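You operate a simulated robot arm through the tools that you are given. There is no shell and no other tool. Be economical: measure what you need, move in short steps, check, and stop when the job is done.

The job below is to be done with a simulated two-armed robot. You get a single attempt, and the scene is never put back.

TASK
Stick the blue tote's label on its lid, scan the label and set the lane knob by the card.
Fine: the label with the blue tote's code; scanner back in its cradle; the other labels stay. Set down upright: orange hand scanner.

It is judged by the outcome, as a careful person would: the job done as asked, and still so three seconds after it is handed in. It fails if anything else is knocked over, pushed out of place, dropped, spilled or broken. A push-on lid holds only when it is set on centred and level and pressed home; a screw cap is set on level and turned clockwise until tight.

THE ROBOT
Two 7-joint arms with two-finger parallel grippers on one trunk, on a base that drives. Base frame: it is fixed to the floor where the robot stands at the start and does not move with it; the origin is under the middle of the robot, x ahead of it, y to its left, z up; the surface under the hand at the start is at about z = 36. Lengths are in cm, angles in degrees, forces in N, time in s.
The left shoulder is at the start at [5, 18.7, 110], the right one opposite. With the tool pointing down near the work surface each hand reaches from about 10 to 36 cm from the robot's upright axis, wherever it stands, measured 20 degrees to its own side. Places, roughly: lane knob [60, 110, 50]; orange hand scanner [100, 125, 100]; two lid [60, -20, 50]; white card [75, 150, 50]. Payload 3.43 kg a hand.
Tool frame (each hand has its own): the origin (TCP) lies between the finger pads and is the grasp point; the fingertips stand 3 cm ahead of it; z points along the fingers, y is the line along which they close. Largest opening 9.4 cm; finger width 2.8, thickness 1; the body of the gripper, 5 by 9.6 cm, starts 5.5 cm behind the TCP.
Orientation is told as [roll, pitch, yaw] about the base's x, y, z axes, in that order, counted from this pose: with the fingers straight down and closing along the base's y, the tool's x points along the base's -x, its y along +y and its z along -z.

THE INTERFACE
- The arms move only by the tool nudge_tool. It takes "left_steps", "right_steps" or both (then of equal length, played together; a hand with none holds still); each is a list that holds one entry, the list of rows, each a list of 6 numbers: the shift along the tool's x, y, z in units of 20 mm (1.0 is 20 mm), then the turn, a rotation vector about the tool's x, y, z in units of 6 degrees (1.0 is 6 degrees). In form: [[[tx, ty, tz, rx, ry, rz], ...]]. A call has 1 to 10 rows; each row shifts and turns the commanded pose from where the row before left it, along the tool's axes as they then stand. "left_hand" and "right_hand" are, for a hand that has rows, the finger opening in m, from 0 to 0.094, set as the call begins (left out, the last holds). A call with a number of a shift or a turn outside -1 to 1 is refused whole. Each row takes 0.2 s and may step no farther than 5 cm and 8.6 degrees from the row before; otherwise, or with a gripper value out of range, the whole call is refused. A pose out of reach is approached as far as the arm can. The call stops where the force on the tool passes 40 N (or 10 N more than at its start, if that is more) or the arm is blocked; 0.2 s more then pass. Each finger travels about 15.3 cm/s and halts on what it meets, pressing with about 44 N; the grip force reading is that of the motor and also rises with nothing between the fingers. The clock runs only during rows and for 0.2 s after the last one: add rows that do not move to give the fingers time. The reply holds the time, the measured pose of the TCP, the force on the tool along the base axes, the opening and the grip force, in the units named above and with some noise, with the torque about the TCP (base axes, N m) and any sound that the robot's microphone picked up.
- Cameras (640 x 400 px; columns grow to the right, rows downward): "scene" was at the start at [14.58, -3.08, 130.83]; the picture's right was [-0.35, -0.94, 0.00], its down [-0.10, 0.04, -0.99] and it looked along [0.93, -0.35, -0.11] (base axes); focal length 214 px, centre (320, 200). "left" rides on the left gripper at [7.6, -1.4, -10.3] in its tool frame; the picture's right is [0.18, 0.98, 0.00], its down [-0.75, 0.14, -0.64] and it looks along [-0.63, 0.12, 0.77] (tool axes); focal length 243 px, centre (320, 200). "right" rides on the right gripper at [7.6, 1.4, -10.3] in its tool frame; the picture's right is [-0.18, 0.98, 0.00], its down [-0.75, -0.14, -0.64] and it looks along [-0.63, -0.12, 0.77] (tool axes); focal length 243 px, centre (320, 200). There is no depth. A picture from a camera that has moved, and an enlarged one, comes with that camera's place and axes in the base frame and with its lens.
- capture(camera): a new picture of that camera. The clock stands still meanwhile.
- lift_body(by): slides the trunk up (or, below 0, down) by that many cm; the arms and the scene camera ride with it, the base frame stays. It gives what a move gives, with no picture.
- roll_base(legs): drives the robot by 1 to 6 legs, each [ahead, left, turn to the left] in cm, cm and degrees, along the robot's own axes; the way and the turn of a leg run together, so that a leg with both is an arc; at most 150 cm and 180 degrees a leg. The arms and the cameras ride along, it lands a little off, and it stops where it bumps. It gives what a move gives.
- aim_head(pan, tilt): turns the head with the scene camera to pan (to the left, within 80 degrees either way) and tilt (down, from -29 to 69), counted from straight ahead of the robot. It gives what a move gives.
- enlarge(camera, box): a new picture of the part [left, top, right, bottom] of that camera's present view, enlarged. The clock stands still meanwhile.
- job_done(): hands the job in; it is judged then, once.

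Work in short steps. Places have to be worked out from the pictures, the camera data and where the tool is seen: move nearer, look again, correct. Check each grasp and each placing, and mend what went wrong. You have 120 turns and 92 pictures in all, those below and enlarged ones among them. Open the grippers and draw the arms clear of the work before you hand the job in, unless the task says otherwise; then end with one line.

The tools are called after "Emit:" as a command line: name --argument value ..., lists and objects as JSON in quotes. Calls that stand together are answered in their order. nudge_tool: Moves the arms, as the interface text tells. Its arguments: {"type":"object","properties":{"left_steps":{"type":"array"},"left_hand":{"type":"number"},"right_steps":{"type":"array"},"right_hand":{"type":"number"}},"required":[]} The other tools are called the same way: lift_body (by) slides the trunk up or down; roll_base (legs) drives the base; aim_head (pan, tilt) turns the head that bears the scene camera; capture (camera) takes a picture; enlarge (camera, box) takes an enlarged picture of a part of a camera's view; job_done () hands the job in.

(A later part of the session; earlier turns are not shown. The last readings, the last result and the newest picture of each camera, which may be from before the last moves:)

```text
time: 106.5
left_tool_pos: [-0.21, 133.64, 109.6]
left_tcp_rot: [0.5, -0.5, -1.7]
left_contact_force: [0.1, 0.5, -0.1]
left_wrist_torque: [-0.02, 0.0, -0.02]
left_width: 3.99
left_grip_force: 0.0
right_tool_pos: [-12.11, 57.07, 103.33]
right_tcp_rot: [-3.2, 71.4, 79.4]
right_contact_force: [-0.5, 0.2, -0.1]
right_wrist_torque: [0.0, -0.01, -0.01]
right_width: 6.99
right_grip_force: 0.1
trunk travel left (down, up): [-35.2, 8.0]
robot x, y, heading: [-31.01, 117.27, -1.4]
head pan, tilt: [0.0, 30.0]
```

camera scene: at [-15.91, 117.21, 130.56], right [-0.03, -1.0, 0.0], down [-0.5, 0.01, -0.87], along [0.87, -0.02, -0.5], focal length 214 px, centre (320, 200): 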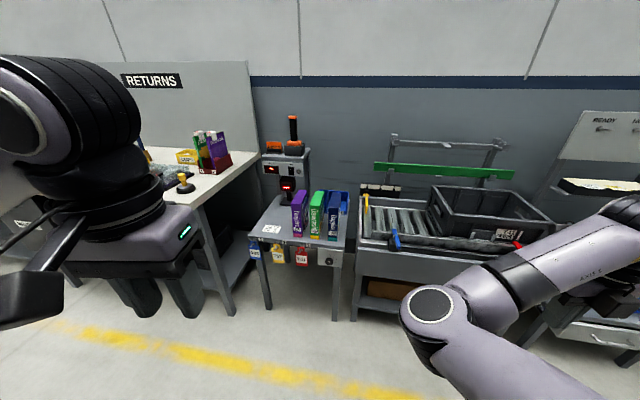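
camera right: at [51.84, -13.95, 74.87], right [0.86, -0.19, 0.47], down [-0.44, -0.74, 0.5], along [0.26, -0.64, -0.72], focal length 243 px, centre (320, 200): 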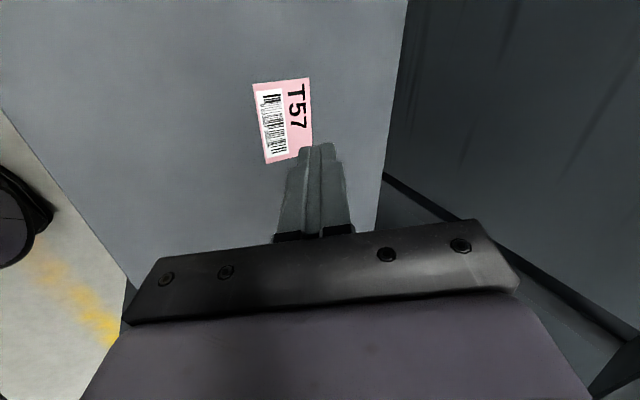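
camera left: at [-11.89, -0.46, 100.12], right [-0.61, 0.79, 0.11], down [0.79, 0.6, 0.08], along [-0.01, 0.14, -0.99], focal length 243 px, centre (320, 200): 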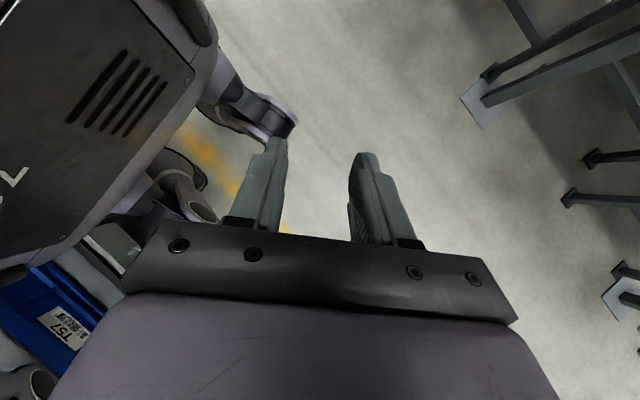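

The hand points right, ~19° below horizontal. I turn the robot to heading 90, back up 8 cm, raise the trunk 5, and then look before strafing in.

Emit:
roll_base --legs '[[0, 0, 91.4], [-8, 0, 0], [0, -35, 0]]'

Emit:
lift_body --by 5

Emit:
aim_head --pan -75 --tilt 25

Emit:
capture --camera "scene"

Emit:
capture --camera "right"

```text
time: 109.7
left_tool_pos: [-30.68, 149.58, 109.99]
left_tcp_rot: [1.8, -1.3, 58.8]
left_contact_force: [0.4, 0.5, -0.2]
left_wrist_torque: [-0.05, 0.0, 0.0]
left_width: 4.0
left_grip_force: 0.0
right_tool_pos: [33.71, 112.58, 102.86]
right_tcp_rot: [-2.1, 70.9, 148.6]
right_contact_force: [0.9, 0.5, -0.6]
right_wrist_torque: [-0.03, 0.02, -0.02]
right_width: 7.0
right_grip_force: 0.1
trunk travel left (down, up): [-35.2, 8.0]
robot x, y, heading: [-30.1, 117.49, 66.7]
head pan, tilt: [0.0, 30.0]
stopped in leg 1: the robot was blocked; the commanded pose is now the measured one
```

```text
time: 110.6
left_tool_pos: [-32.07, 149.94, 114.67]
left_tcp_rot: [1.0, -1.1, 59.9]
left_contact_force: [-0.1, -0.8, 0.1]
left_wrist_torque: [0.01, -0.02, 0.01]
left_width: 4.0
left_grip_force: 0.0
right_tool_pos: [32.68, 113.03, 108.64]
right_tcp_rot: [-2.8, 71.7, 148.2]
right_contact_force: [0.2, 0.3, -0.5]
right_wrist_torque: [-0.05, 0.03, 0.02]
right_width: 7.01
right_grip_force: 0.0
trunk travel left (down, up): [-40.2, 3.0]
robot x, y, heading: [-30.52, 117.49, 67.2]
head pan, tilt: [0.0, 30.0]
```

```text
time: 112.1
left_tool_pos: [-32.15, 149.84, 114.75]
left_tcp_rot: [1.1, -1.1, 59.8]
left_contact_force: [-0.4, 0.8, -0.5]
left_wrist_torque: [0.0, 0.0, -0.01]
left_width: 4.0
left_grip_force: 0.0
right_tool_pos: [32.7, 112.9, 108.47]
right_tcp_rot: [-3.0, 71.5, 148.3]
right_contact_force: [0.5, 0.1, -0.5]
right_wrist_torque: [0.03, 0.03, 0.02]
right_width: 7.0
right_grip_force: 0.1
trunk travel left (down, up): [-40.2, 3.0]
robot x, y, heading: [-30.34, 117.35, 67.2]
head pan, tilt: [-75.0, 25.0]
```

```text
43 pictures are left
camera scene: at [-18.85, 121.86, 136.36], right [-0.14, -0.99, 0.0], down [-0.42, 0.06, -0.91], along [0.9, -0.12, -0.42], focal length 214 px, centre (320, 200)
```

scene: 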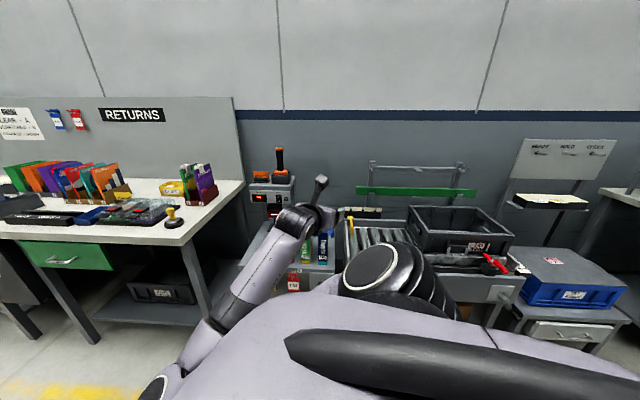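

```text
42 pictures are left
camera right: at [25.64, 115.16, 119.03], right [-0.53, -0.83, -0.19], down [-0.67, 0.54, -0.51], along [0.53, -0.14, -0.84], focal length 243 px, centre (320, 200)
```

right: 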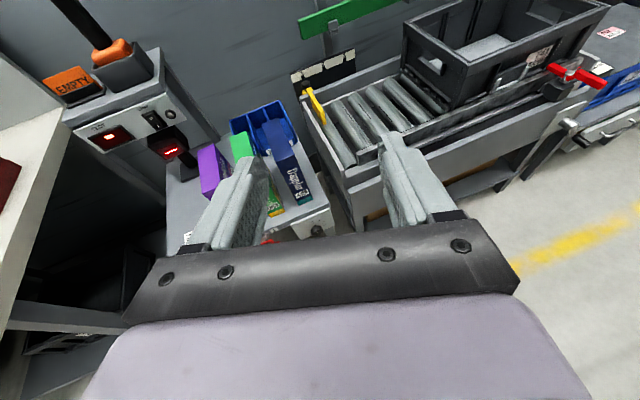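

The turn was blocked at 67°, probably by something behind. I shift the robot 22 cm toward +x and then complete the turn.

Emit:
roll_base --legs '[[8.6, -20.3, 0]]'

Emit:
roll_base --legs '[[0, 0, 23]]'

```text
time: 114.5
left_tool_pos: [-9.58, 150.07, 114.76]
left_tcp_rot: [0.9, -1.2, 59.8]
left_contact_force: [-0.2, 0.3, -0.4]
left_wrist_torque: [-0.01, -0.04, 0.01]
left_width: 3.99
left_grip_force: 0.1
right_tool_pos: [55.22, 113.22, 108.49]
right_tcp_rot: [-2.9, 71.5, 148.4]
right_contact_force: [-0.3, -0.2, 0.5]
right_wrist_torque: [0.01, 0.01, -0.01]
right_width: 7.0
right_grip_force: 0.0
trunk travel left (down, up): [-40.2, 3.0]
robot x, y, heading: [-7.73, 117.55, 67.1]
head pan, tilt: [-75.0, 25.0]
```

```text
time: 116.1
left_tool_pos: [-22.14, 146.66, 114.81]
left_tcp_rot: [1.0, -1.2, 82.9]
left_contact_force: [-0.3, 0.3, 0.0]
left_wrist_torque: [0.01, 0.01, 0.02]
left_width: 4.0
left_grip_force: 0.1
right_tool_pos: [51.98, 138.18, 108.7]
right_tcp_rot: [-3.0, 71.6, 171.2]
right_contact_force: [0.3, 0.1, -0.3]
right_wrist_torque: [-0.01, -0.01, -0.04]
right_width: 7.01
right_grip_force: 0.0
trunk travel left (down, up): [-40.2, 3.0]
robot x, y, heading: [-7.9, 117.54, 90.2]
head pan, tilt: [-75.0, 25.0]
```

Now heading 90. I back 8 cm and strafe right 22 cm toward the console, then look.

Emit:
roll_base --legs '[[-8, 0, 0], [0, -22, 0]]'

Emit:
capture --camera "right"

Emit:
capture --camera "scene"

```text
time: 119.3
left_tool_pos: [0.04, 138.79, 114.78]
left_tcp_rot: [0.9, -1.3, 82.5]
left_contact_force: [-0.6, 0.1, -0.3]
left_wrist_torque: [-0.01, -0.05, 0.02]
left_width: 4.01
left_grip_force: 0.1
right_tool_pos: [74.16, 129.88, 108.66]
right_tcp_rot: [-3.0, 71.6, 171.0]
right_contact_force: [-0.2, 0.0, -0.7]
right_wrist_torque: [0.0, 0.0, 0.05]
right_width: 6.99
right_grip_force: 0.2
trunk travel left (down, up): [-40.2, 3.0]
robot x, y, heading: [14.12, 109.76, 90.0]
head pan, tilt: [-75.0, 25.0]
```

```text
41 pictures are left
camera right: at [66.78, 129.14, 119.03], right [-0.16, -0.97, -0.19], down [-0.83, 0.24, -0.51], along [0.54, 0.07, -0.84], focal length 243 px, centre (320, 200)
```

right: 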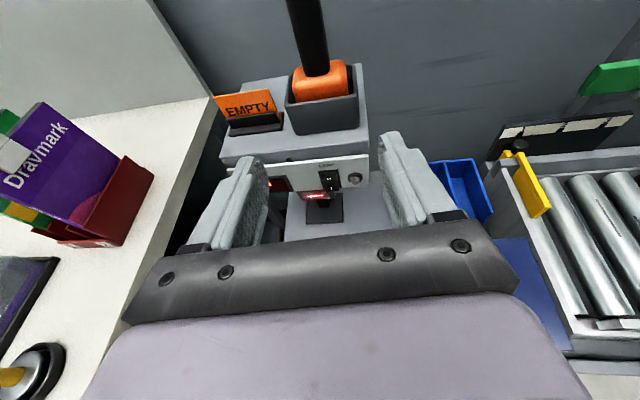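

```text
40 pictures are left
camera scene: at [23.22, 118.07, 136.35], right [0.26, -0.97, 0.0], down [-0.41, -0.11, -0.91], along [0.88, 0.23, -0.42], focal length 214 px, centre (320, 200)
```

scene: 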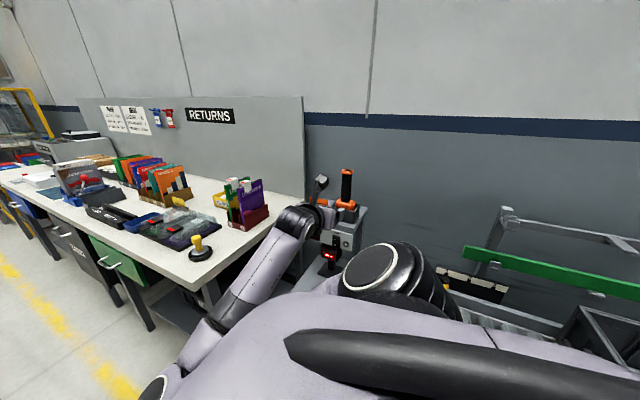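

The cradle lines up well: handle at ≈[97.3,128.3]. I strafe 12 cm more, then square up the hand's yaw by 9°.

Emit:
roll_base --legs '[[0, -12, 0]]'

Emit:
nudge_tool --right_steps '[[[0, 0, 0, 0.71, 0, -0.24], [0, 0, 0, 0.71, 0, -0.24]]]'

Emit:
capture --camera "right"

```text
time: 121.1
left_tool_pos: [12.14, 138.79, 114.66]
left_tcp_rot: [1.0, -1.2, 82.5]
left_contact_force: [-0.2, -0.4, -0.6]
left_wrist_torque: [-0.02, 0.02, 0.0]
left_width: 3.99
left_grip_force: 0.0
right_tool_pos: [86.24, 129.82, 108.65]
right_tcp_rot: [-3.1, 71.6, 170.9]
right_contact_force: [-0.1, -0.3, 0.2]
right_wrist_torque: [0.0, 0.01, -0.02]
right_width: 7.0
right_grip_force: 0.1
trunk travel left (down, up): [-40.2, 3.0]
robot x, y, heading: [26.15, 109.92, 90.2]
head pan, tilt: [-75.0, 25.0]
```

```text
time: 121.7
left_tool_pos: [12.19, 138.81, 114.81]
left_tcp_rot: [1.0, -1.2, 82.6]
left_contact_force: [0.1, 0.6, 0.0]
left_wrist_torque: [-0.01, -0.02, 0.03]
left_width: 4.0
left_grip_force: 0.0
right_tool_pos: [86.18, 129.74, 108.64]
right_tcp_rot: [-2.7, 71.8, -179.8]
right_contact_force: [0.3, 0.5, 0.3]
right_wrist_torque: [-0.01, -0.02, 0.01]
right_width: 6.99
right_grip_force: 0.0
trunk travel left (down, up): [-40.2, 3.0]
robot x, y, heading: [26.7, 109.59, 89.9]
head pan, tilt: [-75.0, 25.0]
```

```text
39 pictures are left
camera right: at [79.04, 127.95, 119.03], right [-0.01, -0.98, -0.19], down [-0.85, 0.11, -0.51], along [0.52, 0.16, -0.84], focal length 243 px, centre (320, 200)
```

right: 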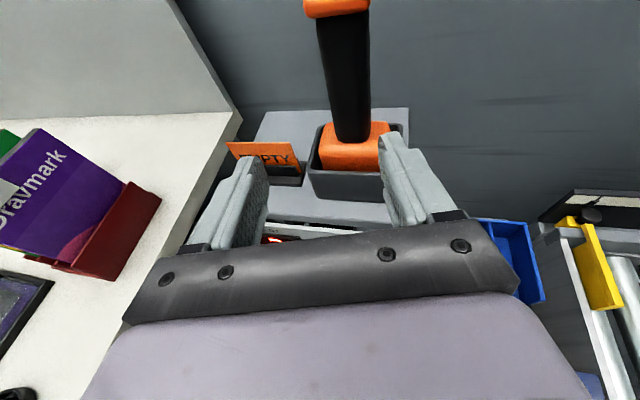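

Handle is at ≈[96.4,127.9]. I move in so the TCP sits on the handle at z≈107, fingers either side.

Emit:
nudge_tool --right_steps '[[[0.14, 0.46, 0.6, 0, 0, 0], [0.14, 0.46, 0.6, 0, 0, 0], [0.14, 0, 0.9, 0, 0, 0], [0.14, 0, 1, 0, 0, 0], [0.14, 0, 1, 0, 0, 0], [0.12, 0, 1, 0, 0, 0]]]'

Emit:
capture --camera "right"

```text
time: 123.1
left_tool_pos: [12.1, 138.84, 114.81]
left_tcp_rot: [1.0, -1.2, 82.4]
left_contact_force: [0.2, 0.5, 0.4]
left_wrist_torque: [-0.01, 0.01, -0.02]
left_width: 3.96
left_grip_force: 0.0
right_tool_pos: [96.47, 128.54, 106.78]
right_tcp_rot: [-2.8, 71.7, -179.9]
right_contact_force: [0.3, 0.2, 0.9]
right_wrist_torque: [0.02, -0.04, 0.0]
right_width: 7.0
right_grip_force: 0.1
trunk travel left (down, up): [-40.2, 3.0]
robot x, y, heading: [25.91, 109.49, 89.9]
head pan, tilt: [-75.0, 25.0]
```

```text
38 pictures are left
camera right: at [89.33, 126.68, 117.28], right [-0.01, -0.98, -0.19], down [-0.85, 0.11, -0.51], along [0.52, 0.16, -0.84], focal length 243 px, centre (320, 200)
```

right: 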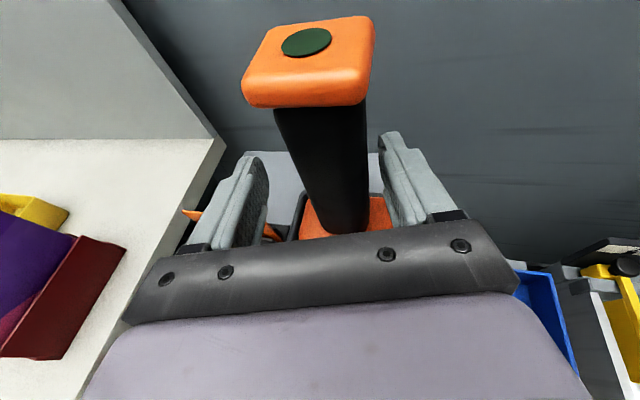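

The handle stands between the fingers; there's a green button on its cap (the trigger, perhaps). I close the grip.

Emit:
nudge_tool --right_steps '[[[0, 0, 0, 0, 0, 0], [0, 0, 0, 0, 0, 0], [0, 0, 0, 0, 0, 0]]]' --right_hand 0.02

Emit:
nudge_tool --right_steps '[[[0.48, 0, -0.16, 0, 0, 0], [0.48, 0, -0.16, 0, 0, 0], [0.48, 0, -0.16, 0, 0, 0], [0.48, 0, -0.16, 0, 0, 0]]]'

Emit:
capture --camera "right"

```text
time: 123.9
left_tool_pos: [12.39, 138.71, 114.73]
left_tcp_rot: [0.9, -1.3, 82.5]
left_contact_force: [-0.1, -0.5, 0.1]
left_wrist_torque: [0.02, 0.0, -0.01]
left_width: 4.0
left_grip_force: 0.1
right_tool_pos: [96.48, 128.24, 106.84]
right_tcp_rot: [-2.3, 71.8, -179.7]
right_contact_force: [2.9, -10.6, -0.7]
right_wrist_torque: [-1.36, -0.31, -0.54]
right_width: 3.96
right_grip_force: 43.5
trunk travel left (down, up): [-40.2, 3.0]
robot x, y, heading: [26.25, 109.75, 89.5]
head pan, tilt: [-75.0, 25.0]
```

```text
time: 124.9
left_tool_pos: [12.35, 138.69, 114.74]
left_tcp_rot: [1.1, -1.2, 82.5]
left_contact_force: [-0.4, -0.1, 0.9]
left_wrist_torque: [0.02, 0.02, 0.0]
left_width: 4.0
left_grip_force: 0.0
right_tool_pos: [96.56, 128.31, 110.9]
right_tcp_rot: [-2.8, 71.8, 180.0]
right_contact_force: [2.7, -11.9, -11.0]
right_wrist_torque: [-1.55, -0.09, -0.54]
right_width: 3.91
right_grip_force: 43.8
trunk travel left (down, up): [-40.2, 3.0]
robot x, y, heading: [26.16, 109.26, 90.1]
head pan, tilt: [-75.0, 25.0]
```

```text
37 pictures are left
camera right: at [89.43, 126.54, 121.33], right [-0.01, -0.98, -0.19], down [-0.85, 0.11, -0.51], along [0.52, 0.16, -0.84], focal length 243 px, centre (320, 200)
```

right: 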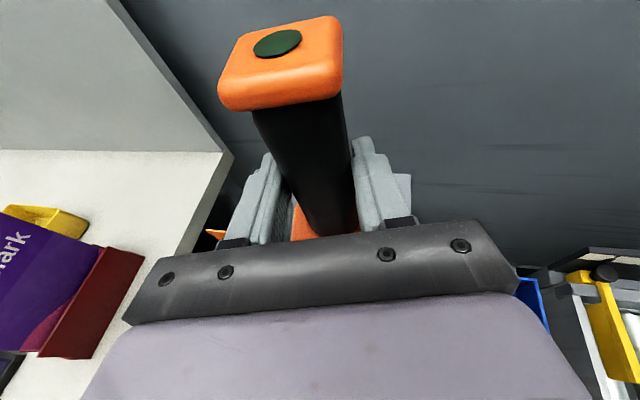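

Gripped at 3.9 cm width; a side force shows it still rubs in the cradle. I ease 0.4 cm toward −y... first continue lifting straight.

Emit:
nudge_tool --right_steps '[[[0.48, 0.1, -0.16, 0, 0, 0], [0.48, 0.1, -0.16, 0, 0, 0], [0.48, 0, -0.16, 0, 0, 0], [0.48, 0, -0.16, 0, 0, 0], [0.48, 0, -0.16, 0, 0, 0], [0.48, 0, -0.16, 0, 0, 0], [0.48, 0, -0.16, 0, 0, 0]]]'

Emit:
capture --camera "right"

Emit:
capture --camera "scene"

```text
time: 126.5
left_tool_pos: [12.22, 138.82, 114.74]
left_tcp_rot: [1.0, -1.2, 82.6]
left_contact_force: [0.6, 0.6, 0.0]
left_wrist_torque: [-0.01, 0.02, 0.01]
left_width: 3.98
left_grip_force: 0.0
right_tool_pos: [96.54, 127.9, 118.09]
right_tcp_rot: [-2.7, 71.7, -179.8]
right_contact_force: [-0.6, -0.8, -1.0]
right_wrist_torque: [0.01, 0.01, 0.0]
right_width: 3.87
right_grip_force: 44.4
trunk travel left (down, up): [-40.2, 3.0]
robot x, y, heading: [26.34, 109.96, 90.0]
head pan, tilt: [-75.0, 25.0]
```

```text
36 pictures are left
camera right: at [89.35, 126.07, 128.47], right [-0.01, -0.98, -0.19], down [-0.85, 0.11, -0.51], along [0.52, 0.16, -0.84], focal length 243 px, centre (320, 200)
```

right: 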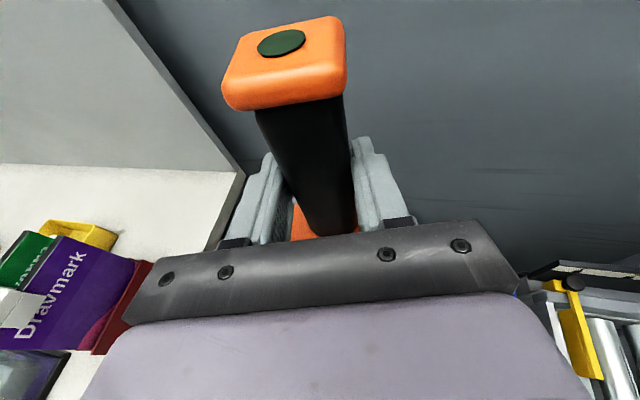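

```text
35 pictures are left
camera scene: at [35.28, 118.06, 136.35], right [0.26, -0.97, 0.0], down [-0.41, -0.11, -0.91], along [0.88, 0.23, -0.42], focal length 214 px, centre (320, 200)
```

scene: 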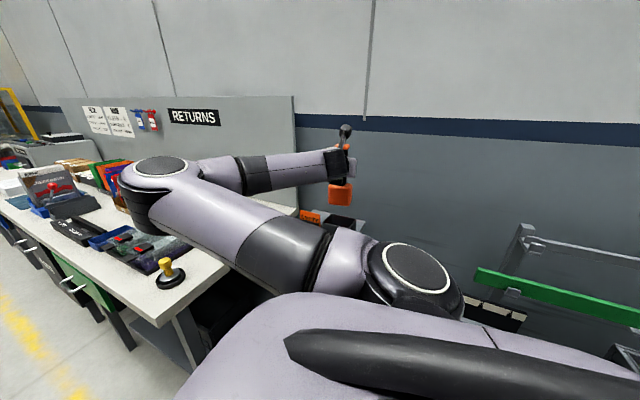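

The scanner is free of the cradle. I zoom in on it to see its window.

Emit:
enlarge --camera "scene" --box '[288, 110, 400, 240]'

```text
3.08 times, centred on (344, 175) of scene
camera zoom: at [35.28, 118.06, 136.35], right [0.26, -0.97, 0.0], down [-0.41, -0.11, -0.91], along [0.88, 0.23, -0.42], focal length 660 px, centre (246, 277)
```

zoom: 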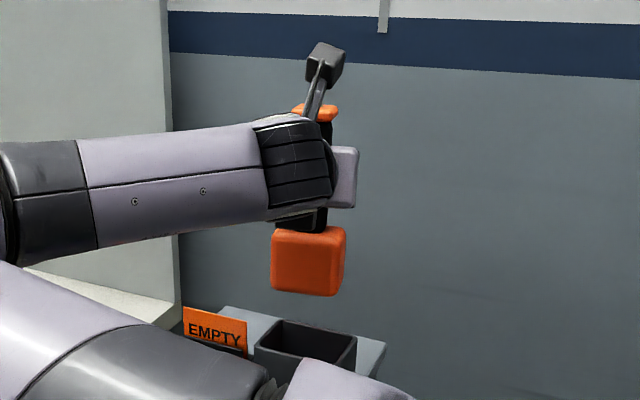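

The scanner is in hand. I strafe out to the aisle, then drive back to y≈-31 with the scanner held high.

Emit:
roll_base --legs '[[0, 51, 0], [-140, 0, 0]]'

```text
time: 138.1
left_tool_pos: [-38.84, -2.08, 114.65]
left_tcp_rot: [1.0, -1.2, 83.0]
left_contact_force: [0.5, 0.1, 0.4]
left_wrist_torque: [-0.01, 0.0, -0.01]
left_width: 4.01
left_grip_force: 0.0
right_tool_pos: [45.63, -12.3, 118.09]
right_tcp_rot: [-2.8, 71.7, -179.5]
right_contact_force: [0.5, 0.6, -1.6]
right_wrist_torque: [0.01, 0.04, -0.02]
right_width: 3.81
right_grip_force: 44.0
trunk travel left (down, up): [-40.2, 3.0]
robot x, y, heading: [-24.36, -31.31, 90.2]
head pan, tilt: [-75.0, 25.0]
```

I move over the label (+x 11.5, −y 9.5) and lower the trunk 30.

Emit:
roll_base --legs '[[-9.5, 0, 0], [0, -11, 0]]'

Emit:
lift_body --by -30

Emit:
capture --camera "right"

Emit:
capture --camera "scene"

```text
time: 140.4
left_tool_pos: [-27.58, -11.55, 114.8]
left_tcp_rot: [1.0, -1.2, 82.9]
left_contact_force: [-0.1, -0.3, -0.4]
left_wrist_torque: [0.0, 0.01, 0.04]
left_width: 4.01
left_grip_force: 0.1
right_tool_pos: [56.89, -21.87, 118.02]
right_tcp_rot: [-2.9, 71.7, -179.6]
right_contact_force: [-0.4, 0.4, -1.9]
right_wrist_torque: [-0.01, 0.0, -0.02]
right_width: 3.81
right_grip_force: 43.9
trunk travel left (down, up): [-40.2, 3.0]
robot x, y, heading: [-13.33, -40.74, 90.2]
head pan, tilt: [-75.0, 25.0]
```

```text
time: 143.4
left_tool_pos: [-27.63, -11.65, 84.75]
left_tcp_rot: [1.0, -1.2, 82.9]
left_contact_force: [0.1, 0.5, -0.4]
left_wrist_torque: [0.0, 0.01, 0.03]
left_width: 4.03
left_grip_force: 0.0
right_tool_pos: [56.72, -21.94, 88.16]
right_tcp_rot: [-2.7, 71.7, -179.5]
right_contact_force: [0.6, -0.8, -1.3]
right_wrist_torque: [0.02, 0.03, 0.03]
right_width: 3.77
right_grip_force: 43.6
trunk travel left (down, up): [-10.2, 33.0]
robot x, y, heading: [-13.31, -40.59, 90.5]
head pan, tilt: [-75.0, 25.0]
```

```text
33 pictures are left
camera right: at [49.63, -23.84, 98.46], right [0.0, -0.98, -0.19], down [-0.85, 0.1, -0.51], along [0.52, 0.16, -0.84], focal length 243 px, centre (320, 200)
```

right: 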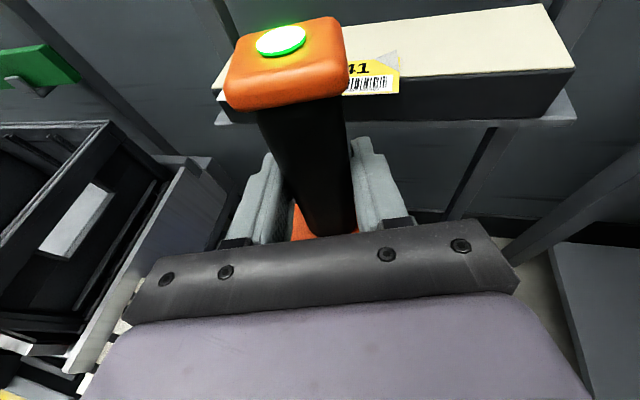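

```text
32 pictures are left
camera scene: at [-4.39, -32.18, 106.36], right [0.26, -0.96, 0.0], down [-0.41, -0.11, -0.91], along [0.87, 0.24, -0.42], focal length 214 px, centre (320, 200)
```

scene: 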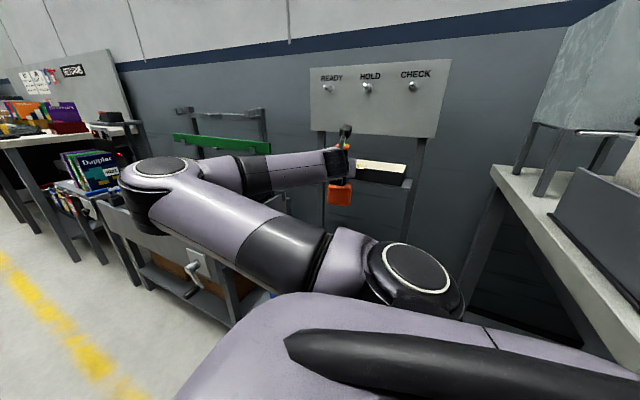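

The cap light has turned bright green — the scanner reads. I hold steady a moment and lower slightly to be sure that it's the T57 label below.

Emit:
lift_body --by -6

Emit:
nudge_tool --right_steps '[[[0, 0, 0, 0, 0, 0], [0, 0, 0, 0, 0, 0], [0, 0, 0, 0, 0, 0], [0, 0, 0, 0, 0, 0], [0, 0, 0, 0, 0, 0], [0, 0, 0, 0, 0, 0]]]'

Emit:
capture --camera "right"

```text
time: 144.4
left_tool_pos: [-27.65, -11.42, 78.71]
left_tcp_rot: [1.0, -1.2, 82.9]
left_contact_force: [-0.4, 0.0, 0.1]
left_wrist_torque: [0.01, -0.01, -0.02]
left_width: 4.01
left_grip_force: 0.1
right_tool_pos: [56.83, -21.95, 82.03]
right_tcp_rot: [-2.8, 71.6, -179.6]
right_contact_force: [0.9, 1.3, -3.3]
right_wrist_torque: [-0.01, 0.03, 0.0]
right_width: 3.82
right_grip_force: 44.1
trunk travel left (down, up): [-4.2, 39.0]
robot x, y, heading: [-13.46, -40.67, 90.5]
head pan, tilt: [-75.0, 25.0]
```

```text
time: 145.8
left_tool_pos: [-27.61, -11.57, 78.71]
left_tcp_rot: [1.0, -1.2, 82.9]
left_contact_force: [0.0, -0.4, 0.5]
left_wrist_torque: [0.03, -0.02, -0.01]
left_width: 4.0
left_grip_force: 0.1
right_tool_pos: [56.77, -21.94, 81.99]
right_tcp_rot: [-2.8, 71.7, -179.4]
right_contact_force: [-0.7, -0.9, -2.1]
right_wrist_torque: [0.02, 0.02, 0.01]
right_width: 3.79
right_grip_force: 44.0
trunk travel left (down, up): [-4.2, 39.0]
robot x, y, heading: [-13.32, -40.6, 90.2]
head pan, tilt: [-75.0, 25.0]
```

```text
31 pictures are left
camera right: at [49.63, -23.84, 92.45], right [0.0, -0.98, -0.19], down [-0.85, 0.1, -0.51], along [0.52, 0.16, -0.84], focal length 243 px, centre (320, 200)
```

right: 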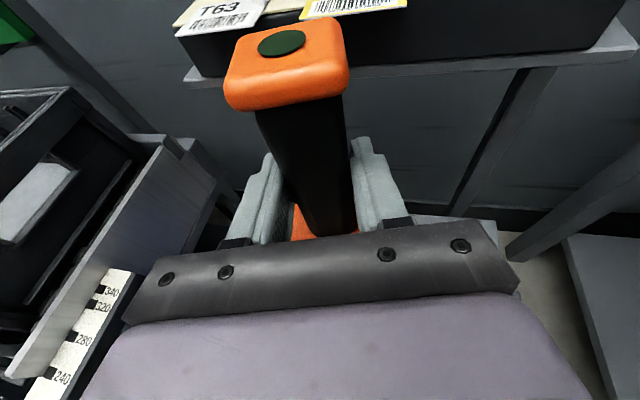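

The light went out again after the read (it flashes). I back off and re-enter range once more to confirm it's this label.

Emit:
lift_body --by 20

Emit:
enlarge --camera "right" --box '[200, 0, 360, 100]'

Emit:
lift_body --by -15

Emit:
enlarge --camera "right" --box '[200, 0, 360, 100]'

```text
time: 148.0
left_tool_pos: [-27.55, -11.61, 98.77]
left_tcp_rot: [1.0, -1.2, 83.0]
left_contact_force: [0.8, 0.0, -0.2]
left_wrist_torque: [-0.01, -0.03, 0.0]
left_width: 3.99
left_grip_force: 0.0
right_tool_pos: [56.84, -21.86, 102.01]
right_tcp_rot: [-2.8, 71.6, -179.6]
right_contact_force: [0.4, 0.7, -1.4]
right_wrist_torque: [0.01, 0.0, 0.01]
right_width: 3.8
right_grip_force: 44.1
trunk travel left (down, up): [-24.2, 19.0]
robot x, y, heading: [-13.43, -40.49, 90.1]
head pan, tilt: [-75.0, 25.0]
```

```text
4.00 times, centred on (280, 50) of right
camera zoom: at [49.64, -23.83, 112.44], right [0.0, -0.98, -0.19], down [-0.85, 0.1, -0.51], along [0.52, 0.16, -0.84], focal length 970 px, centre (480, 800)
```

zoom: 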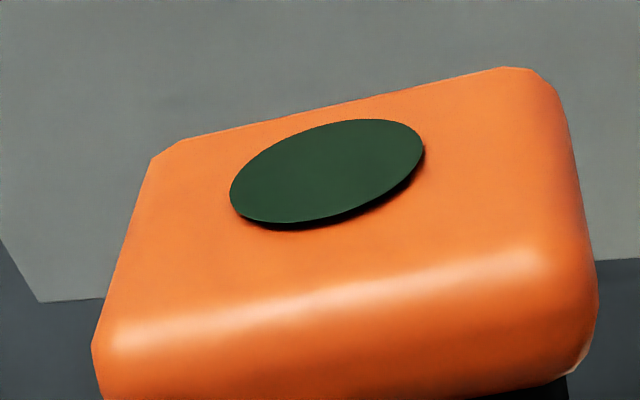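

```text
time: 149.8
left_tool_pos: [-27.63, -11.62, 83.78]
left_tcp_rot: [0.9, -1.2, 82.9]
left_contact_force: [-0.6, 0.3, -0.2]
left_wrist_torque: [-0.01, -0.01, -0.02]
left_width: 3.98
left_grip_force: 0.1
right_tool_pos: [56.81, -21.93, 86.94]
right_tcp_rot: [-2.8, 71.6, -179.5]
right_contact_force: [0.2, 0.2, -1.7]
right_wrist_torque: [0.02, 0.04, 0.0]
right_width: 3.79
right_grip_force: 43.9
trunk travel left (down, up): [-9.2, 34.0]
robot x, y, heading: [-13.07, -40.78, 90.3]
head pan, tilt: [-75.0, 25.0]
```

```text
4.00 times, centred on (280, 50) of right
camera zoom: at [49.63, -23.84, 97.46], right [0.0, -0.98, -0.19], down [-0.85, 0.1, -0.51], along [0.52, 0.16, -0.84], focal length 970 px, centre (480, 800)
```

zoom: 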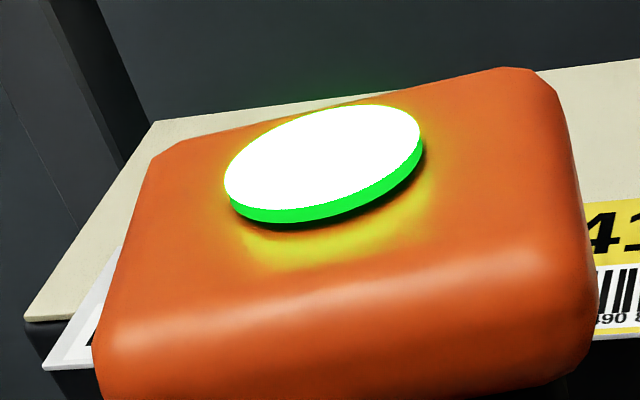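

It lights again in range over this label. I dwell here 1.4 s and check the light and whether a beep is reported.

Emit:
nudge_tool --right_steps '[[[0, 0, 0, 0, 0, 0], [0, 0, 0, 0, 0, 0], [0, 0, 0, 0, 0, 0], [0, 0, 0, 0, 0, 0], [0, 0, 0, 0, 0, 0], [0, 0, 0, 0, 0, 0]]]'

Emit:
enlarge --camera "right" --box '[200, 0, 360, 100]'

```text
time: 151.2
left_tool_pos: [-27.68, -11.55, 83.75]
left_tcp_rot: [1.0, -1.2, 82.8]
left_contact_force: [-1.1, 0.0, 0.0]
left_wrist_torque: [-0.01, -0.01, -0.02]
left_width: 3.98
left_grip_force: 0.0
right_tool_pos: [56.75, -21.94, 87.03]
right_tcp_rot: [-2.8, 71.8, -179.5]
right_contact_force: [-0.7, 0.8, -2.1]
right_wrist_torque: [-0.03, 0.01, 0.01]
right_width: 3.81
right_grip_force: 43.9
trunk travel left (down, up): [-9.2, 34.0]
robot x, y, heading: [-13.85, -40.8, 90.2]
head pan, tilt: [-75.0, 25.0]
```

```text
4.00 times, centred on (280, 50) of right
camera zoom: at [49.63, -23.84, 97.45], right [0.0, -0.98, -0.19], down [-0.85, 0.1, -0.51], along [0.52, 0.16, -0.84], focal length 970 px, centre (480, 800)
```

zoom: 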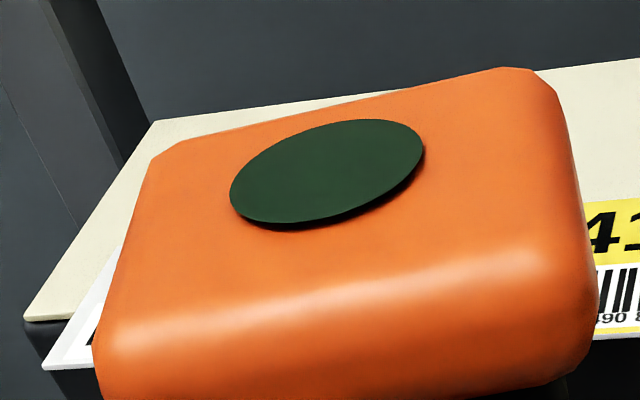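

The scan is done (flash on each read). I raise the trunk and drive back along the same route to just short of the console.

Emit:
lift_body --by 31

Emit:
roll_base --legs '[[0, 11, 0], [149.5, 0, 0], [0, -38, 0]]'

Emit:
capture --camera "right"

```text
time: 154.2
left_tool_pos: [-27.57, -11.53, 114.71]
left_tcp_rot: [1.0, -1.2, 82.9]
left_contact_force: [0.5, 0.4, -0.1]
left_wrist_torque: [0.01, 0.02, 0.04]
left_width: 4.02
left_grip_force: 0.1
right_tool_pos: [56.72, -21.9, 118.04]
right_tcp_rot: [-2.8, 71.7, -179.5]
right_contact_force: [0.1, 0.4, -2.5]
right_wrist_torque: [0.02, 0.04, 0.0]
right_width: 3.78
right_grip_force: 44.0
trunk travel left (down, up): [-40.2, 3.0]
robot x, y, heading: [-13.55, -40.82, 90.4]
head pan, tilt: [-75.0, 25.0]
```

```text
time: 166.4
left_tool_pos: [-1.1, 137.61, 114.82]
left_tcp_rot: [1.0, -1.2, 82.6]
left_contact_force: [0.4, -0.5, 0.2]
left_wrist_torque: [-0.01, -0.02, -0.01]
left_width: 4.02
left_grip_force: 0.1
right_tool_pos: [83.18, 126.85, 117.95]
right_tcp_rot: [-2.8, 71.7, -179.9]
right_contact_force: [0.0, 0.6, -1.8]
right_wrist_torque: [0.03, 0.04, 0.01]
right_width: 3.79
right_grip_force: 43.7
trunk travel left (down, up): [-40.2, 3.0]
robot x, y, heading: [13.28, 108.46, 89.9]
head pan, tilt: [-75.0, 25.0]
```

```text
27 pictures are left
camera right: at [76.03, 124.91, 128.44], right [-0.01, -0.98, -0.19], down [-0.85, 0.11, -0.51], along [0.52, 0.16, -0.84], focal length 243 px, centre (320, 200)
```

right: 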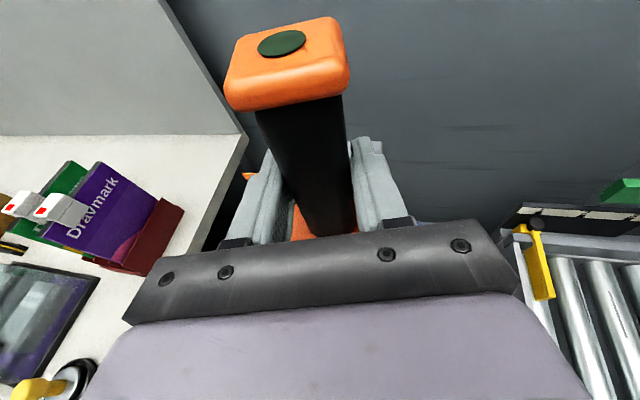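

Back at the console, 13 cm short. I strafe the rest, adjust y, and check alignment over the pocket with the scene camera.

Emit:
roll_base --legs '[[0, -13.2, 0]]'

Emit:
nudge_tool --right_steps '[[[0, -0.5, 0, 0, 0, 0]]]'

Emit:
enlarge --camera "scene" --box '[280, 130, 408, 210]'

```text
time: 168.2
left_tool_pos: [12.28, 137.5, 114.69]
left_tcp_rot: [1.1, -1.2, 82.5]
left_contact_force: [1.2, 0.1, -1.6]
left_wrist_torque: [-0.02, -0.01, 0.02]
left_width: 4.0
left_grip_force: 0.1
right_tool_pos: [96.5, 126.83, 118.09]
right_tcp_rot: [-2.8, 71.8, -179.8]
right_contact_force: [0.5, -0.1, -1.8]
right_wrist_torque: [0.0, -0.01, 0.02]
right_width: 3.8
right_grip_force: 43.8
trunk travel left (down, up): [-40.2, 3.0]
robot x, y, heading: [26.49, 108.51, 90.2]
head pan, tilt: [-75.0, 25.0]
```

```text
time: 168.6
left_tool_pos: [12.17, 137.61, 114.66]
left_tcp_rot: [1.0, -1.2, 82.7]
left_contact_force: [0.3, 0.0, 1.0]
left_wrist_torque: [-0.05, -0.01, -0.03]
left_width: 4.0
left_grip_force: 0.0
right_tool_pos: [96.51, 127.95, 117.91]
right_tcp_rot: [-2.6, 71.7, -179.7]
right_contact_force: [0.1, -0.1, -1.6]
right_wrist_torque: [-0.02, 0.01, -0.04]
right_width: 3.82
right_grip_force: 44.1
trunk travel left (down, up): [-40.2, 3.0]
robot x, y, heading: [26.39, 108.7, 90.1]
head pan, tilt: [-75.0, 25.0]
```

```text
5.00 times, centred on (344, 170) of scene
camera zoom: at [35.37, 116.93, 136.35], right [0.26, -0.97, 0.0], down [-0.41, -0.11, -0.91], along [0.88, 0.24, -0.42], focal length 1072 px, centre (200, 350)
```

zoom: 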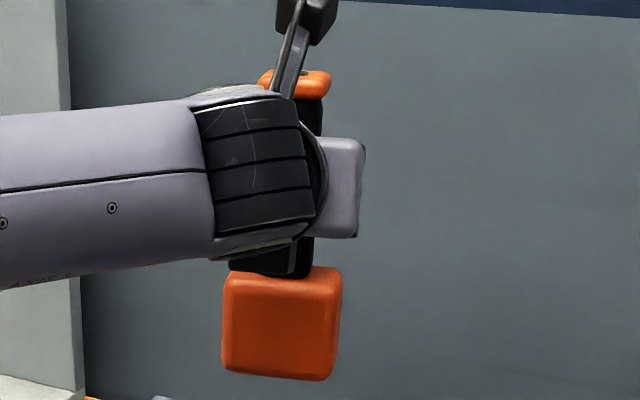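

Scanner bottom is at z≈106. I lower it by 4 cm (trunk) and compare with the pocket.

Emit:
lift_body --by -4

Emit:
enlarge --camera "scene" --box '[280, 150, 408, 230]'

```text
time: 169.4
left_tool_pos: [12.29, 137.64, 110.65]
left_tcp_rot: [1.0, -1.2, 82.7]
left_contact_force: [0.0, -0.2, -0.2]
left_wrist_torque: [0.0, 0.0, 0.0]
left_width: 4.01
left_grip_force: 0.2
right_tool_pos: [96.52, 127.95, 113.97]
right_tcp_rot: [-2.8, 71.7, -179.8]
right_contact_force: [-0.4, -0.4, -1.4]
right_wrist_torque: [0.0, 0.0, 0.05]
right_width: 3.79
right_grip_force: 43.9
trunk travel left (down, up): [-36.2, 7.0]
robot x, y, heading: [25.92, 108.69, 90.0]
head pan, tilt: [-75.0, 25.0]
```

```text
5.00 times, centred on (344, 190) of scene
camera zoom: at [35.38, 116.9, 132.35], right [0.26, -0.97, 0.0], down [-0.41, -0.11, -0.91], along [0.88, 0.24, -0.42], focal length 1072 px, centre (200, 250)
```

zoom: 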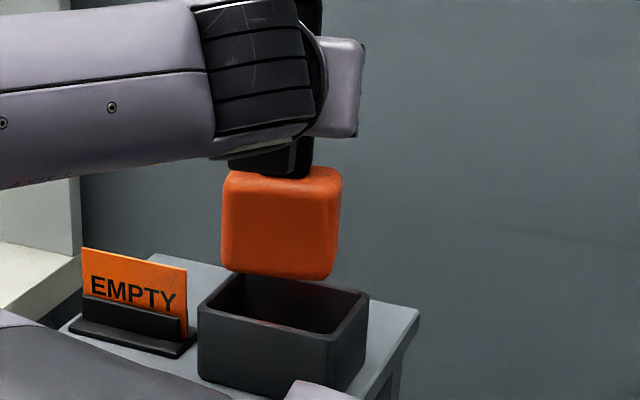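

The pocket appears yawed ≈10° clockwise relative to the scanner head (I had squared the hand). I yaw the hand −11° about the vertical and compare again.

Emit:
nudge_tool --right_steps '[[[0, 0, 0, -0.87, 0, 0.29], [0, 0, 0, -0.87, 0, 0.29]]]'

Emit:
enlarge --camera "scene" --box '[304, 165, 384, 215]'

```text
time: 170.0
left_tool_pos: [12.28, 137.65, 110.66]
left_tcp_rot: [1.0, -1.2, 82.7]
left_contact_force: [0.5, 0.2, -0.1]
left_wrist_torque: [0.0, 0.0, -0.01]
left_width: 4.0
left_grip_force: 0.1
right_tool_pos: [96.63, 127.81, 114.0]
right_tcp_rot: [-2.9, 71.6, 169.1]
right_contact_force: [0.5, -0.6, -2.9]
right_wrist_torque: [0.02, -0.01, 0.0]
right_width: 3.82
right_grip_force: 43.8
trunk travel left (down, up): [-36.2, 7.0]
robot x, y, heading: [26.63, 108.47, 90.1]
head pan, tilt: [-75.0, 25.0]
```

```text
8.00 times, centred on (344, 190) of scene
camera zoom: at [35.38, 116.91, 132.35], right [0.26, -0.97, 0.0], down [-0.41, -0.11, -0.91], along [0.88, 0.24, -0.42], focal length 1716 px, centre (128, 280)
```

zoom: 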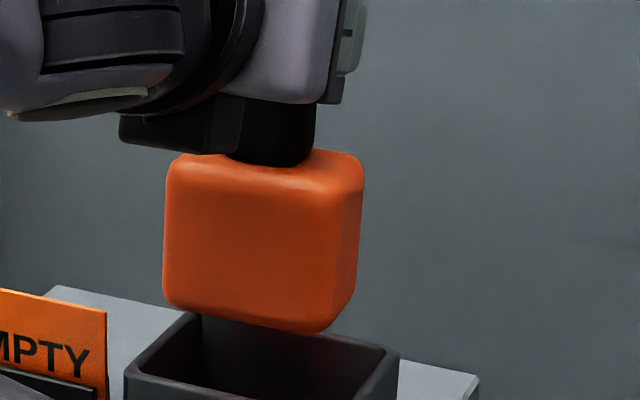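

The head is now parallel with the pocket. I lower 4 cm and check forces.

Emit:
nudge_tool --right_steps '[[[0, -0.08, -0.05, 0, 0, 0]]]'

Emit:
lift_body --by -3.5

Emit:
enlarge --camera "scene" --box '[296, 150, 392, 210]'

```text
time: 170.4
left_tool_pos: [12.13, 137.59, 110.65]
left_tcp_rot: [1.0, -1.2, 82.7]
left_contact_force: [0.3, -0.1, -0.1]
left_wrist_torque: [0.0, -0.01, 0.0]
left_width: 4.01
left_grip_force: 0.1
right_tool_pos: [96.48, 128.09, 114.04]
right_tcp_rot: [-2.7, 71.5, 169.2]
right_contact_force: [0.0, -0.5, -0.9]
right_wrist_torque: [0.01, 0.03, -0.04]
right_width: 3.8
right_grip_force: 44.3
trunk travel left (down, up): [-36.2, 7.0]
robot x, y, heading: [26.41, 108.7, 90.0]
head pan, tilt: [-75.0, 25.0]
```

```text
time: 171.2
left_tool_pos: [12.25, 137.54, 107.18]
left_tcp_rot: [0.9, -1.2, 82.6]
left_contact_force: [-0.4, 0.2, 0.2]
left_wrist_torque: [0.01, 0.0, 0.01]
left_width: 4.0
left_grip_force: 0.1
right_tool_pos: [96.45, 127.94, 110.51]
right_tcp_rot: [-2.8, 71.6, 169.1]
right_contact_force: [-0.1, -0.6, -2.2]
right_wrist_torque: [-0.01, 0.02, -0.04]
right_width: 3.76
right_grip_force: 43.9
trunk travel left (down, up): [-32.7, 10.5]
robot x, y, heading: [26.18, 108.79, 90.2]
head pan, tilt: [-75.0, 25.0]
```

```text
6.67 times, centred on (344, 180) of scene
camera zoom: at [35.38, 116.9, 128.85], right [0.26, -0.97, 0.0], down [-0.41, -0.11, -0.91], along [0.88, 0.24, -0.42], focal length 1430 px, centre (160, 333)
```

zoom: 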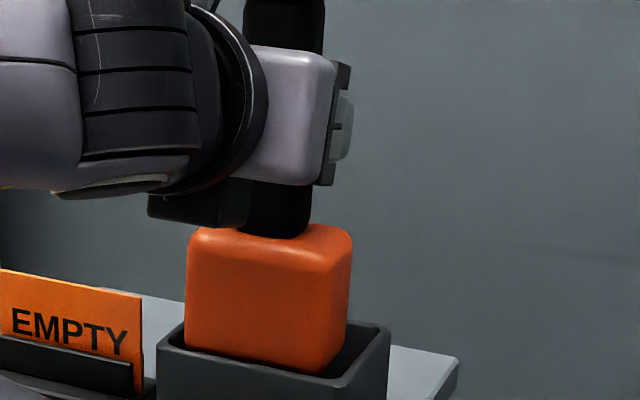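

It's entering the pocket but sits ~0.4 cm too far to +y. I shift −y 0.4 and +x 0.2 and lower 3.6 cm.

Emit:
nudge_tool --right_steps '[[[0.03, 0.2, 0.1, 0, 0, 0]]]'

Emit:
lift_body --by -3.0

Emit:
enlarge --camera "scene" --box '[296, 140, 392, 200]'

```text
time: 171.6
left_tool_pos: [12.25, 137.72, 107.22]
left_tcp_rot: [0.9, -1.2, 82.5]
left_contact_force: [0.2, -0.2, -1.0]
left_wrist_torque: [0.0, 0.0, 0.02]
left_width: 4.0
left_grip_force: 0.0
right_tool_pos: [96.49, 127.61, 110.59]
right_tcp_rot: [-2.6, 71.6, 169.2]
right_contact_force: [-0.1, -0.1, -1.6]
right_wrist_torque: [-0.03, 0.0, 0.01]
right_width: 3.79
right_grip_force: 44.0
trunk travel left (down, up): [-32.7, 10.5]
robot x, y, heading: [26.55, 108.52, 90.0]
head pan, tilt: [-75.0, 25.0]
```

```text
time: 172.4
left_tool_pos: [12.34, 137.76, 104.26]
left_tcp_rot: [1.0, -1.1, 82.6]
left_contact_force: [0.0, -0.1, 0.3]
left_wrist_torque: [-0.02, -0.01, 0.0]
left_width: 3.98
left_grip_force: 0.0
right_tool_pos: [96.58, 127.52, 107.5]
right_tcp_rot: [-2.9, 71.5, 169.0]
right_contact_force: [-0.3, -0.7, -3.1]
right_wrist_torque: [-0.03, 0.02, 0.01]
right_width: 3.8
right_grip_force: 43.8
trunk travel left (down, up): [-29.7, 13.5]
robot x, y, heading: [26.18, 108.56, 90.1]
head pan, tilt: [-75.0, 25.0]
```

```text
6.67 times, centred on (344, 170) of scene
camera zoom: at [35.38, 116.9, 125.85], right [0.26, -0.97, 0.0], down [-0.41, -0.11, -0.91], along [0.88, 0.24, -0.42], focal length 1430 px, centre (160, 400)
```

zoom: 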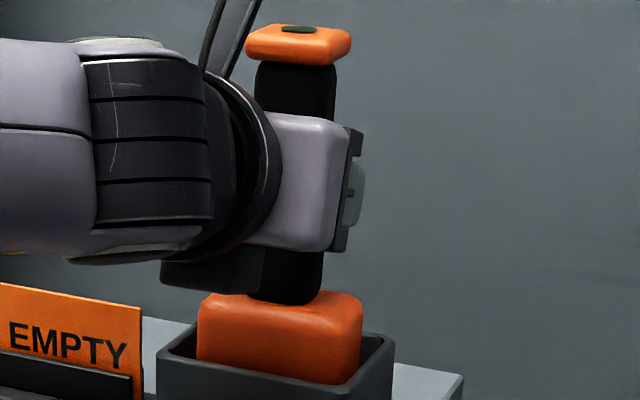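

Well inside with no contact force. I lower the last ~0.8 cm gently.

Emit:
nudge_tool --right_steps '[[[-0.095, 0, 0.032, 0, 0, 0], [-0.095, 0, 0.032, 0, 0, 0], [-0.095, 0, 0.032, 0, 0, 0], [-0.06, 0, 0.02, 0, 0, 0]]]'

```text
time: 173.4
left_tool_pos: [12.2, 137.47, 104.18]
left_tcp_rot: [0.9, -1.2, 82.6]
left_contact_force: [0.4, 0.5, -0.5]
left_wrist_torque: [0.01, -0.03, 0.01]
left_width: 4.01
left_grip_force: 0.1
right_tool_pos: [96.51, 127.65, 106.9]
right_tcp_rot: [-3.1, 71.7, 168.9]
right_contact_force: [2.5, 0.1, 6.9]
right_wrist_torque: [-0.33, -0.57, 0.06]
right_width: 3.77
right_grip_force: 43.8
trunk travel left (down, up): [-29.7, 13.5]
robot x, y, heading: [26.51, 108.67, 90.2]
head pan, tilt: [-75.0, 25.0]
```

It's resting on the pocket floor (≈7–9 N up). I open the fingers and check that it stands.

Emit:
nudge_tool --right_steps '[[[0, 0, 0, 0, 0, 0], [0, 0, 0, 0, 0, 0], [0, 0, 0, 0, 0, 0]]]' --right_hand 0.07

Emit:
capture --camera "right"

```text
time: 174.2
left_tool_pos: [12.24, 137.6, 104.14]
left_tcp_rot: [1.0, -1.1, 82.8]
left_contact_force: [0.2, 0.9, -0.1]
left_wrist_torque: [0.02, -0.01, 0.02]
left_width: 4.01
left_grip_force: 0.1
right_tool_pos: [96.5, 127.67, 106.76]
right_tcp_rot: [-2.7, 71.6, 169.1]
right_contact_force: [-0.5, -0.4, 0.0]
right_wrist_torque: [0.02, -0.02, 0.01]
right_width: 6.99
right_grip_force: 0.1
trunk travel left (down, up): [-29.7, 13.5]
robot x, y, heading: [26.18, 108.69, 90.0]
head pan, tilt: [-75.0, 25.0]
```

```text
21 pictures are left
camera right: at [89.2, 127.11, 117.24], right [-0.2, -0.96, -0.19], down [-0.82, 0.27, -0.51], along [0.54, 0.05, -0.84], focal length 243 px, centre (320, 200)
```

right: 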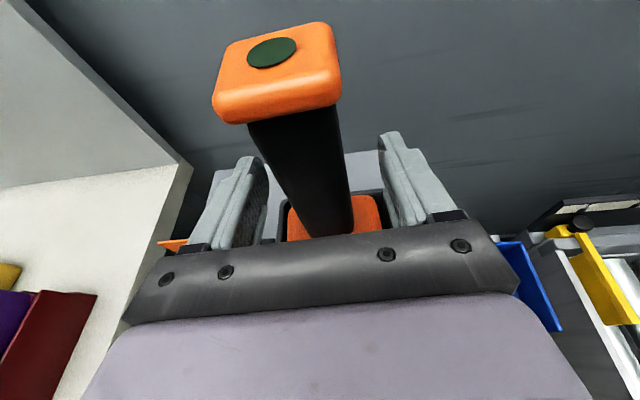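

Released, scanner stands in the cradle. I withdraw along the fingers.

Emit:
nudge_tool --right_steps '[[[0, 0, -0.5, 0, 0, 0], [0, 0, -1, 0, 0, 0], [0, 0, -1, 0, 0, 0], [0, 0, -1, 0, 0, 0], [0, 0, -1, 0, 0, 0], [0, 0, -1, 0, 0, 0]]]'

Emit:
enlarge --camera "scene" --box '[248, 100, 440, 220]'

```text
time: 175.6
left_tool_pos: [12.27, 137.68, 104.2]
left_tcp_rot: [1.0, -1.2, 82.6]
left_contact_force: [0.0, 0.2, -0.5]
left_wrist_torque: [0.0, -0.01, -0.01]
left_width: 4.0
left_grip_force: 0.1
right_tool_pos: [87.03, 127.2, 108.76]
right_tcp_rot: [2.6, 69.9, 171.3]
right_contact_force: [0.2, 0.9, 0.1]
right_wrist_torque: [0.01, 0.01, 0.01]
right_width: 6.98
right_grip_force: 0.0
trunk travel left (down, up): [-29.7, 13.5]
robot x, y, heading: [26.05, 108.35, 90.3]
head pan, tilt: [-75.0, 25.0]
```

```text
3.33 times, centred on (344, 160) of scene
camera zoom: at [35.4, 116.89, 125.85], right [0.26, -0.97, 0.0], down [-0.41, -0.11, -0.91], along [0.88, 0.24, -0.42], focal length 715 px, centre (240, 333)
```

zoom: 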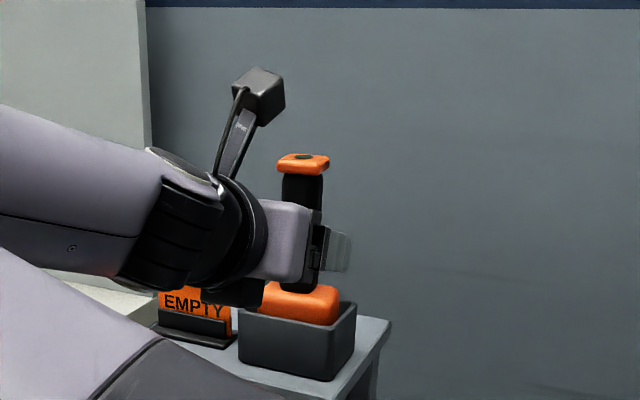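

The scanner stands in its cradle. Next the knob (~[60,111,52]): I strafe out, back up to y≈93 and lower the trunk.

Emit:
roll_base --legs '[[0, 38, 0], [-15, 0, 0]]'

Emit:
lift_body --by -29

Emit:
capture --camera "right"

```text
time: 180.4
left_tool_pos: [-25.75, 122.52, 104.23]
left_tcp_rot: [1.1, -1.2, 82.6]
left_contact_force: [0.9, 0.3, 0.3]
left_wrist_torque: [0.04, 0.02, 0.01]
left_width: 3.99
left_grip_force: 0.1
right_tool_pos: [49.07, 112.2, 108.77]
right_tcp_rot: [-0.7, 69.5, 168.2]
right_contact_force: [-0.2, -1.2, -1.0]
right_wrist_torque: [0.02, 0.01, 0.02]
right_width: 7.01
right_grip_force: 0.0
trunk travel left (down, up): [-29.7, 13.5]
robot x, y, heading: [-11.69, 93.49, 90.0]
head pan, tilt: [-75.0, 25.0]
```

```text
time: 183.4
left_tool_pos: [-25.76, 122.65, 75.24]
left_tcp_rot: [1.1, -1.2, 82.5]
left_contact_force: [-0.6, -0.5, -0.1]
left_wrist_torque: [0.01, 0.02, -0.01]
left_width: 4.02
left_grip_force: 0.1
right_tool_pos: [49.15, 112.06, 79.72]
right_tcp_rot: [-0.5, 69.2, 168.4]
right_contact_force: [-1.0, 0.6, -0.8]
right_wrist_torque: [0.04, -0.01, 0.02]
right_width: 7.02
right_grip_force: 0.0
trunk travel left (down, up): [-0.7, 42.5]
robot x, y, heading: [-11.25, 93.12, 90.1]
head pan, tilt: [-75.0, 25.0]
```

```text
19 pictures are left
camera right: at [42.22, 112.08, 90.51], right [-0.25, -0.95, -0.18], down [-0.82, 0.31, -0.48], along [0.51, 0.02, -0.86], focal length 243 px, centre (320, 200)
```

right: 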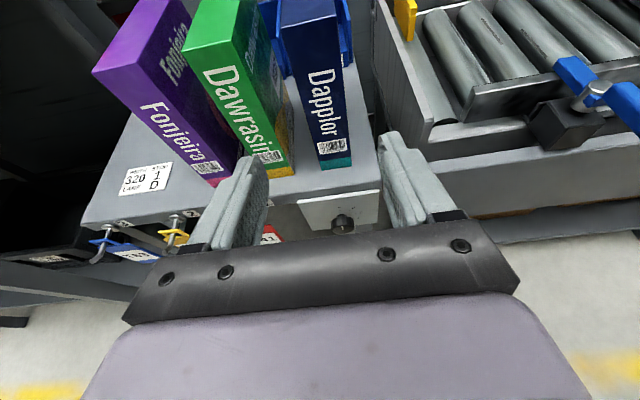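

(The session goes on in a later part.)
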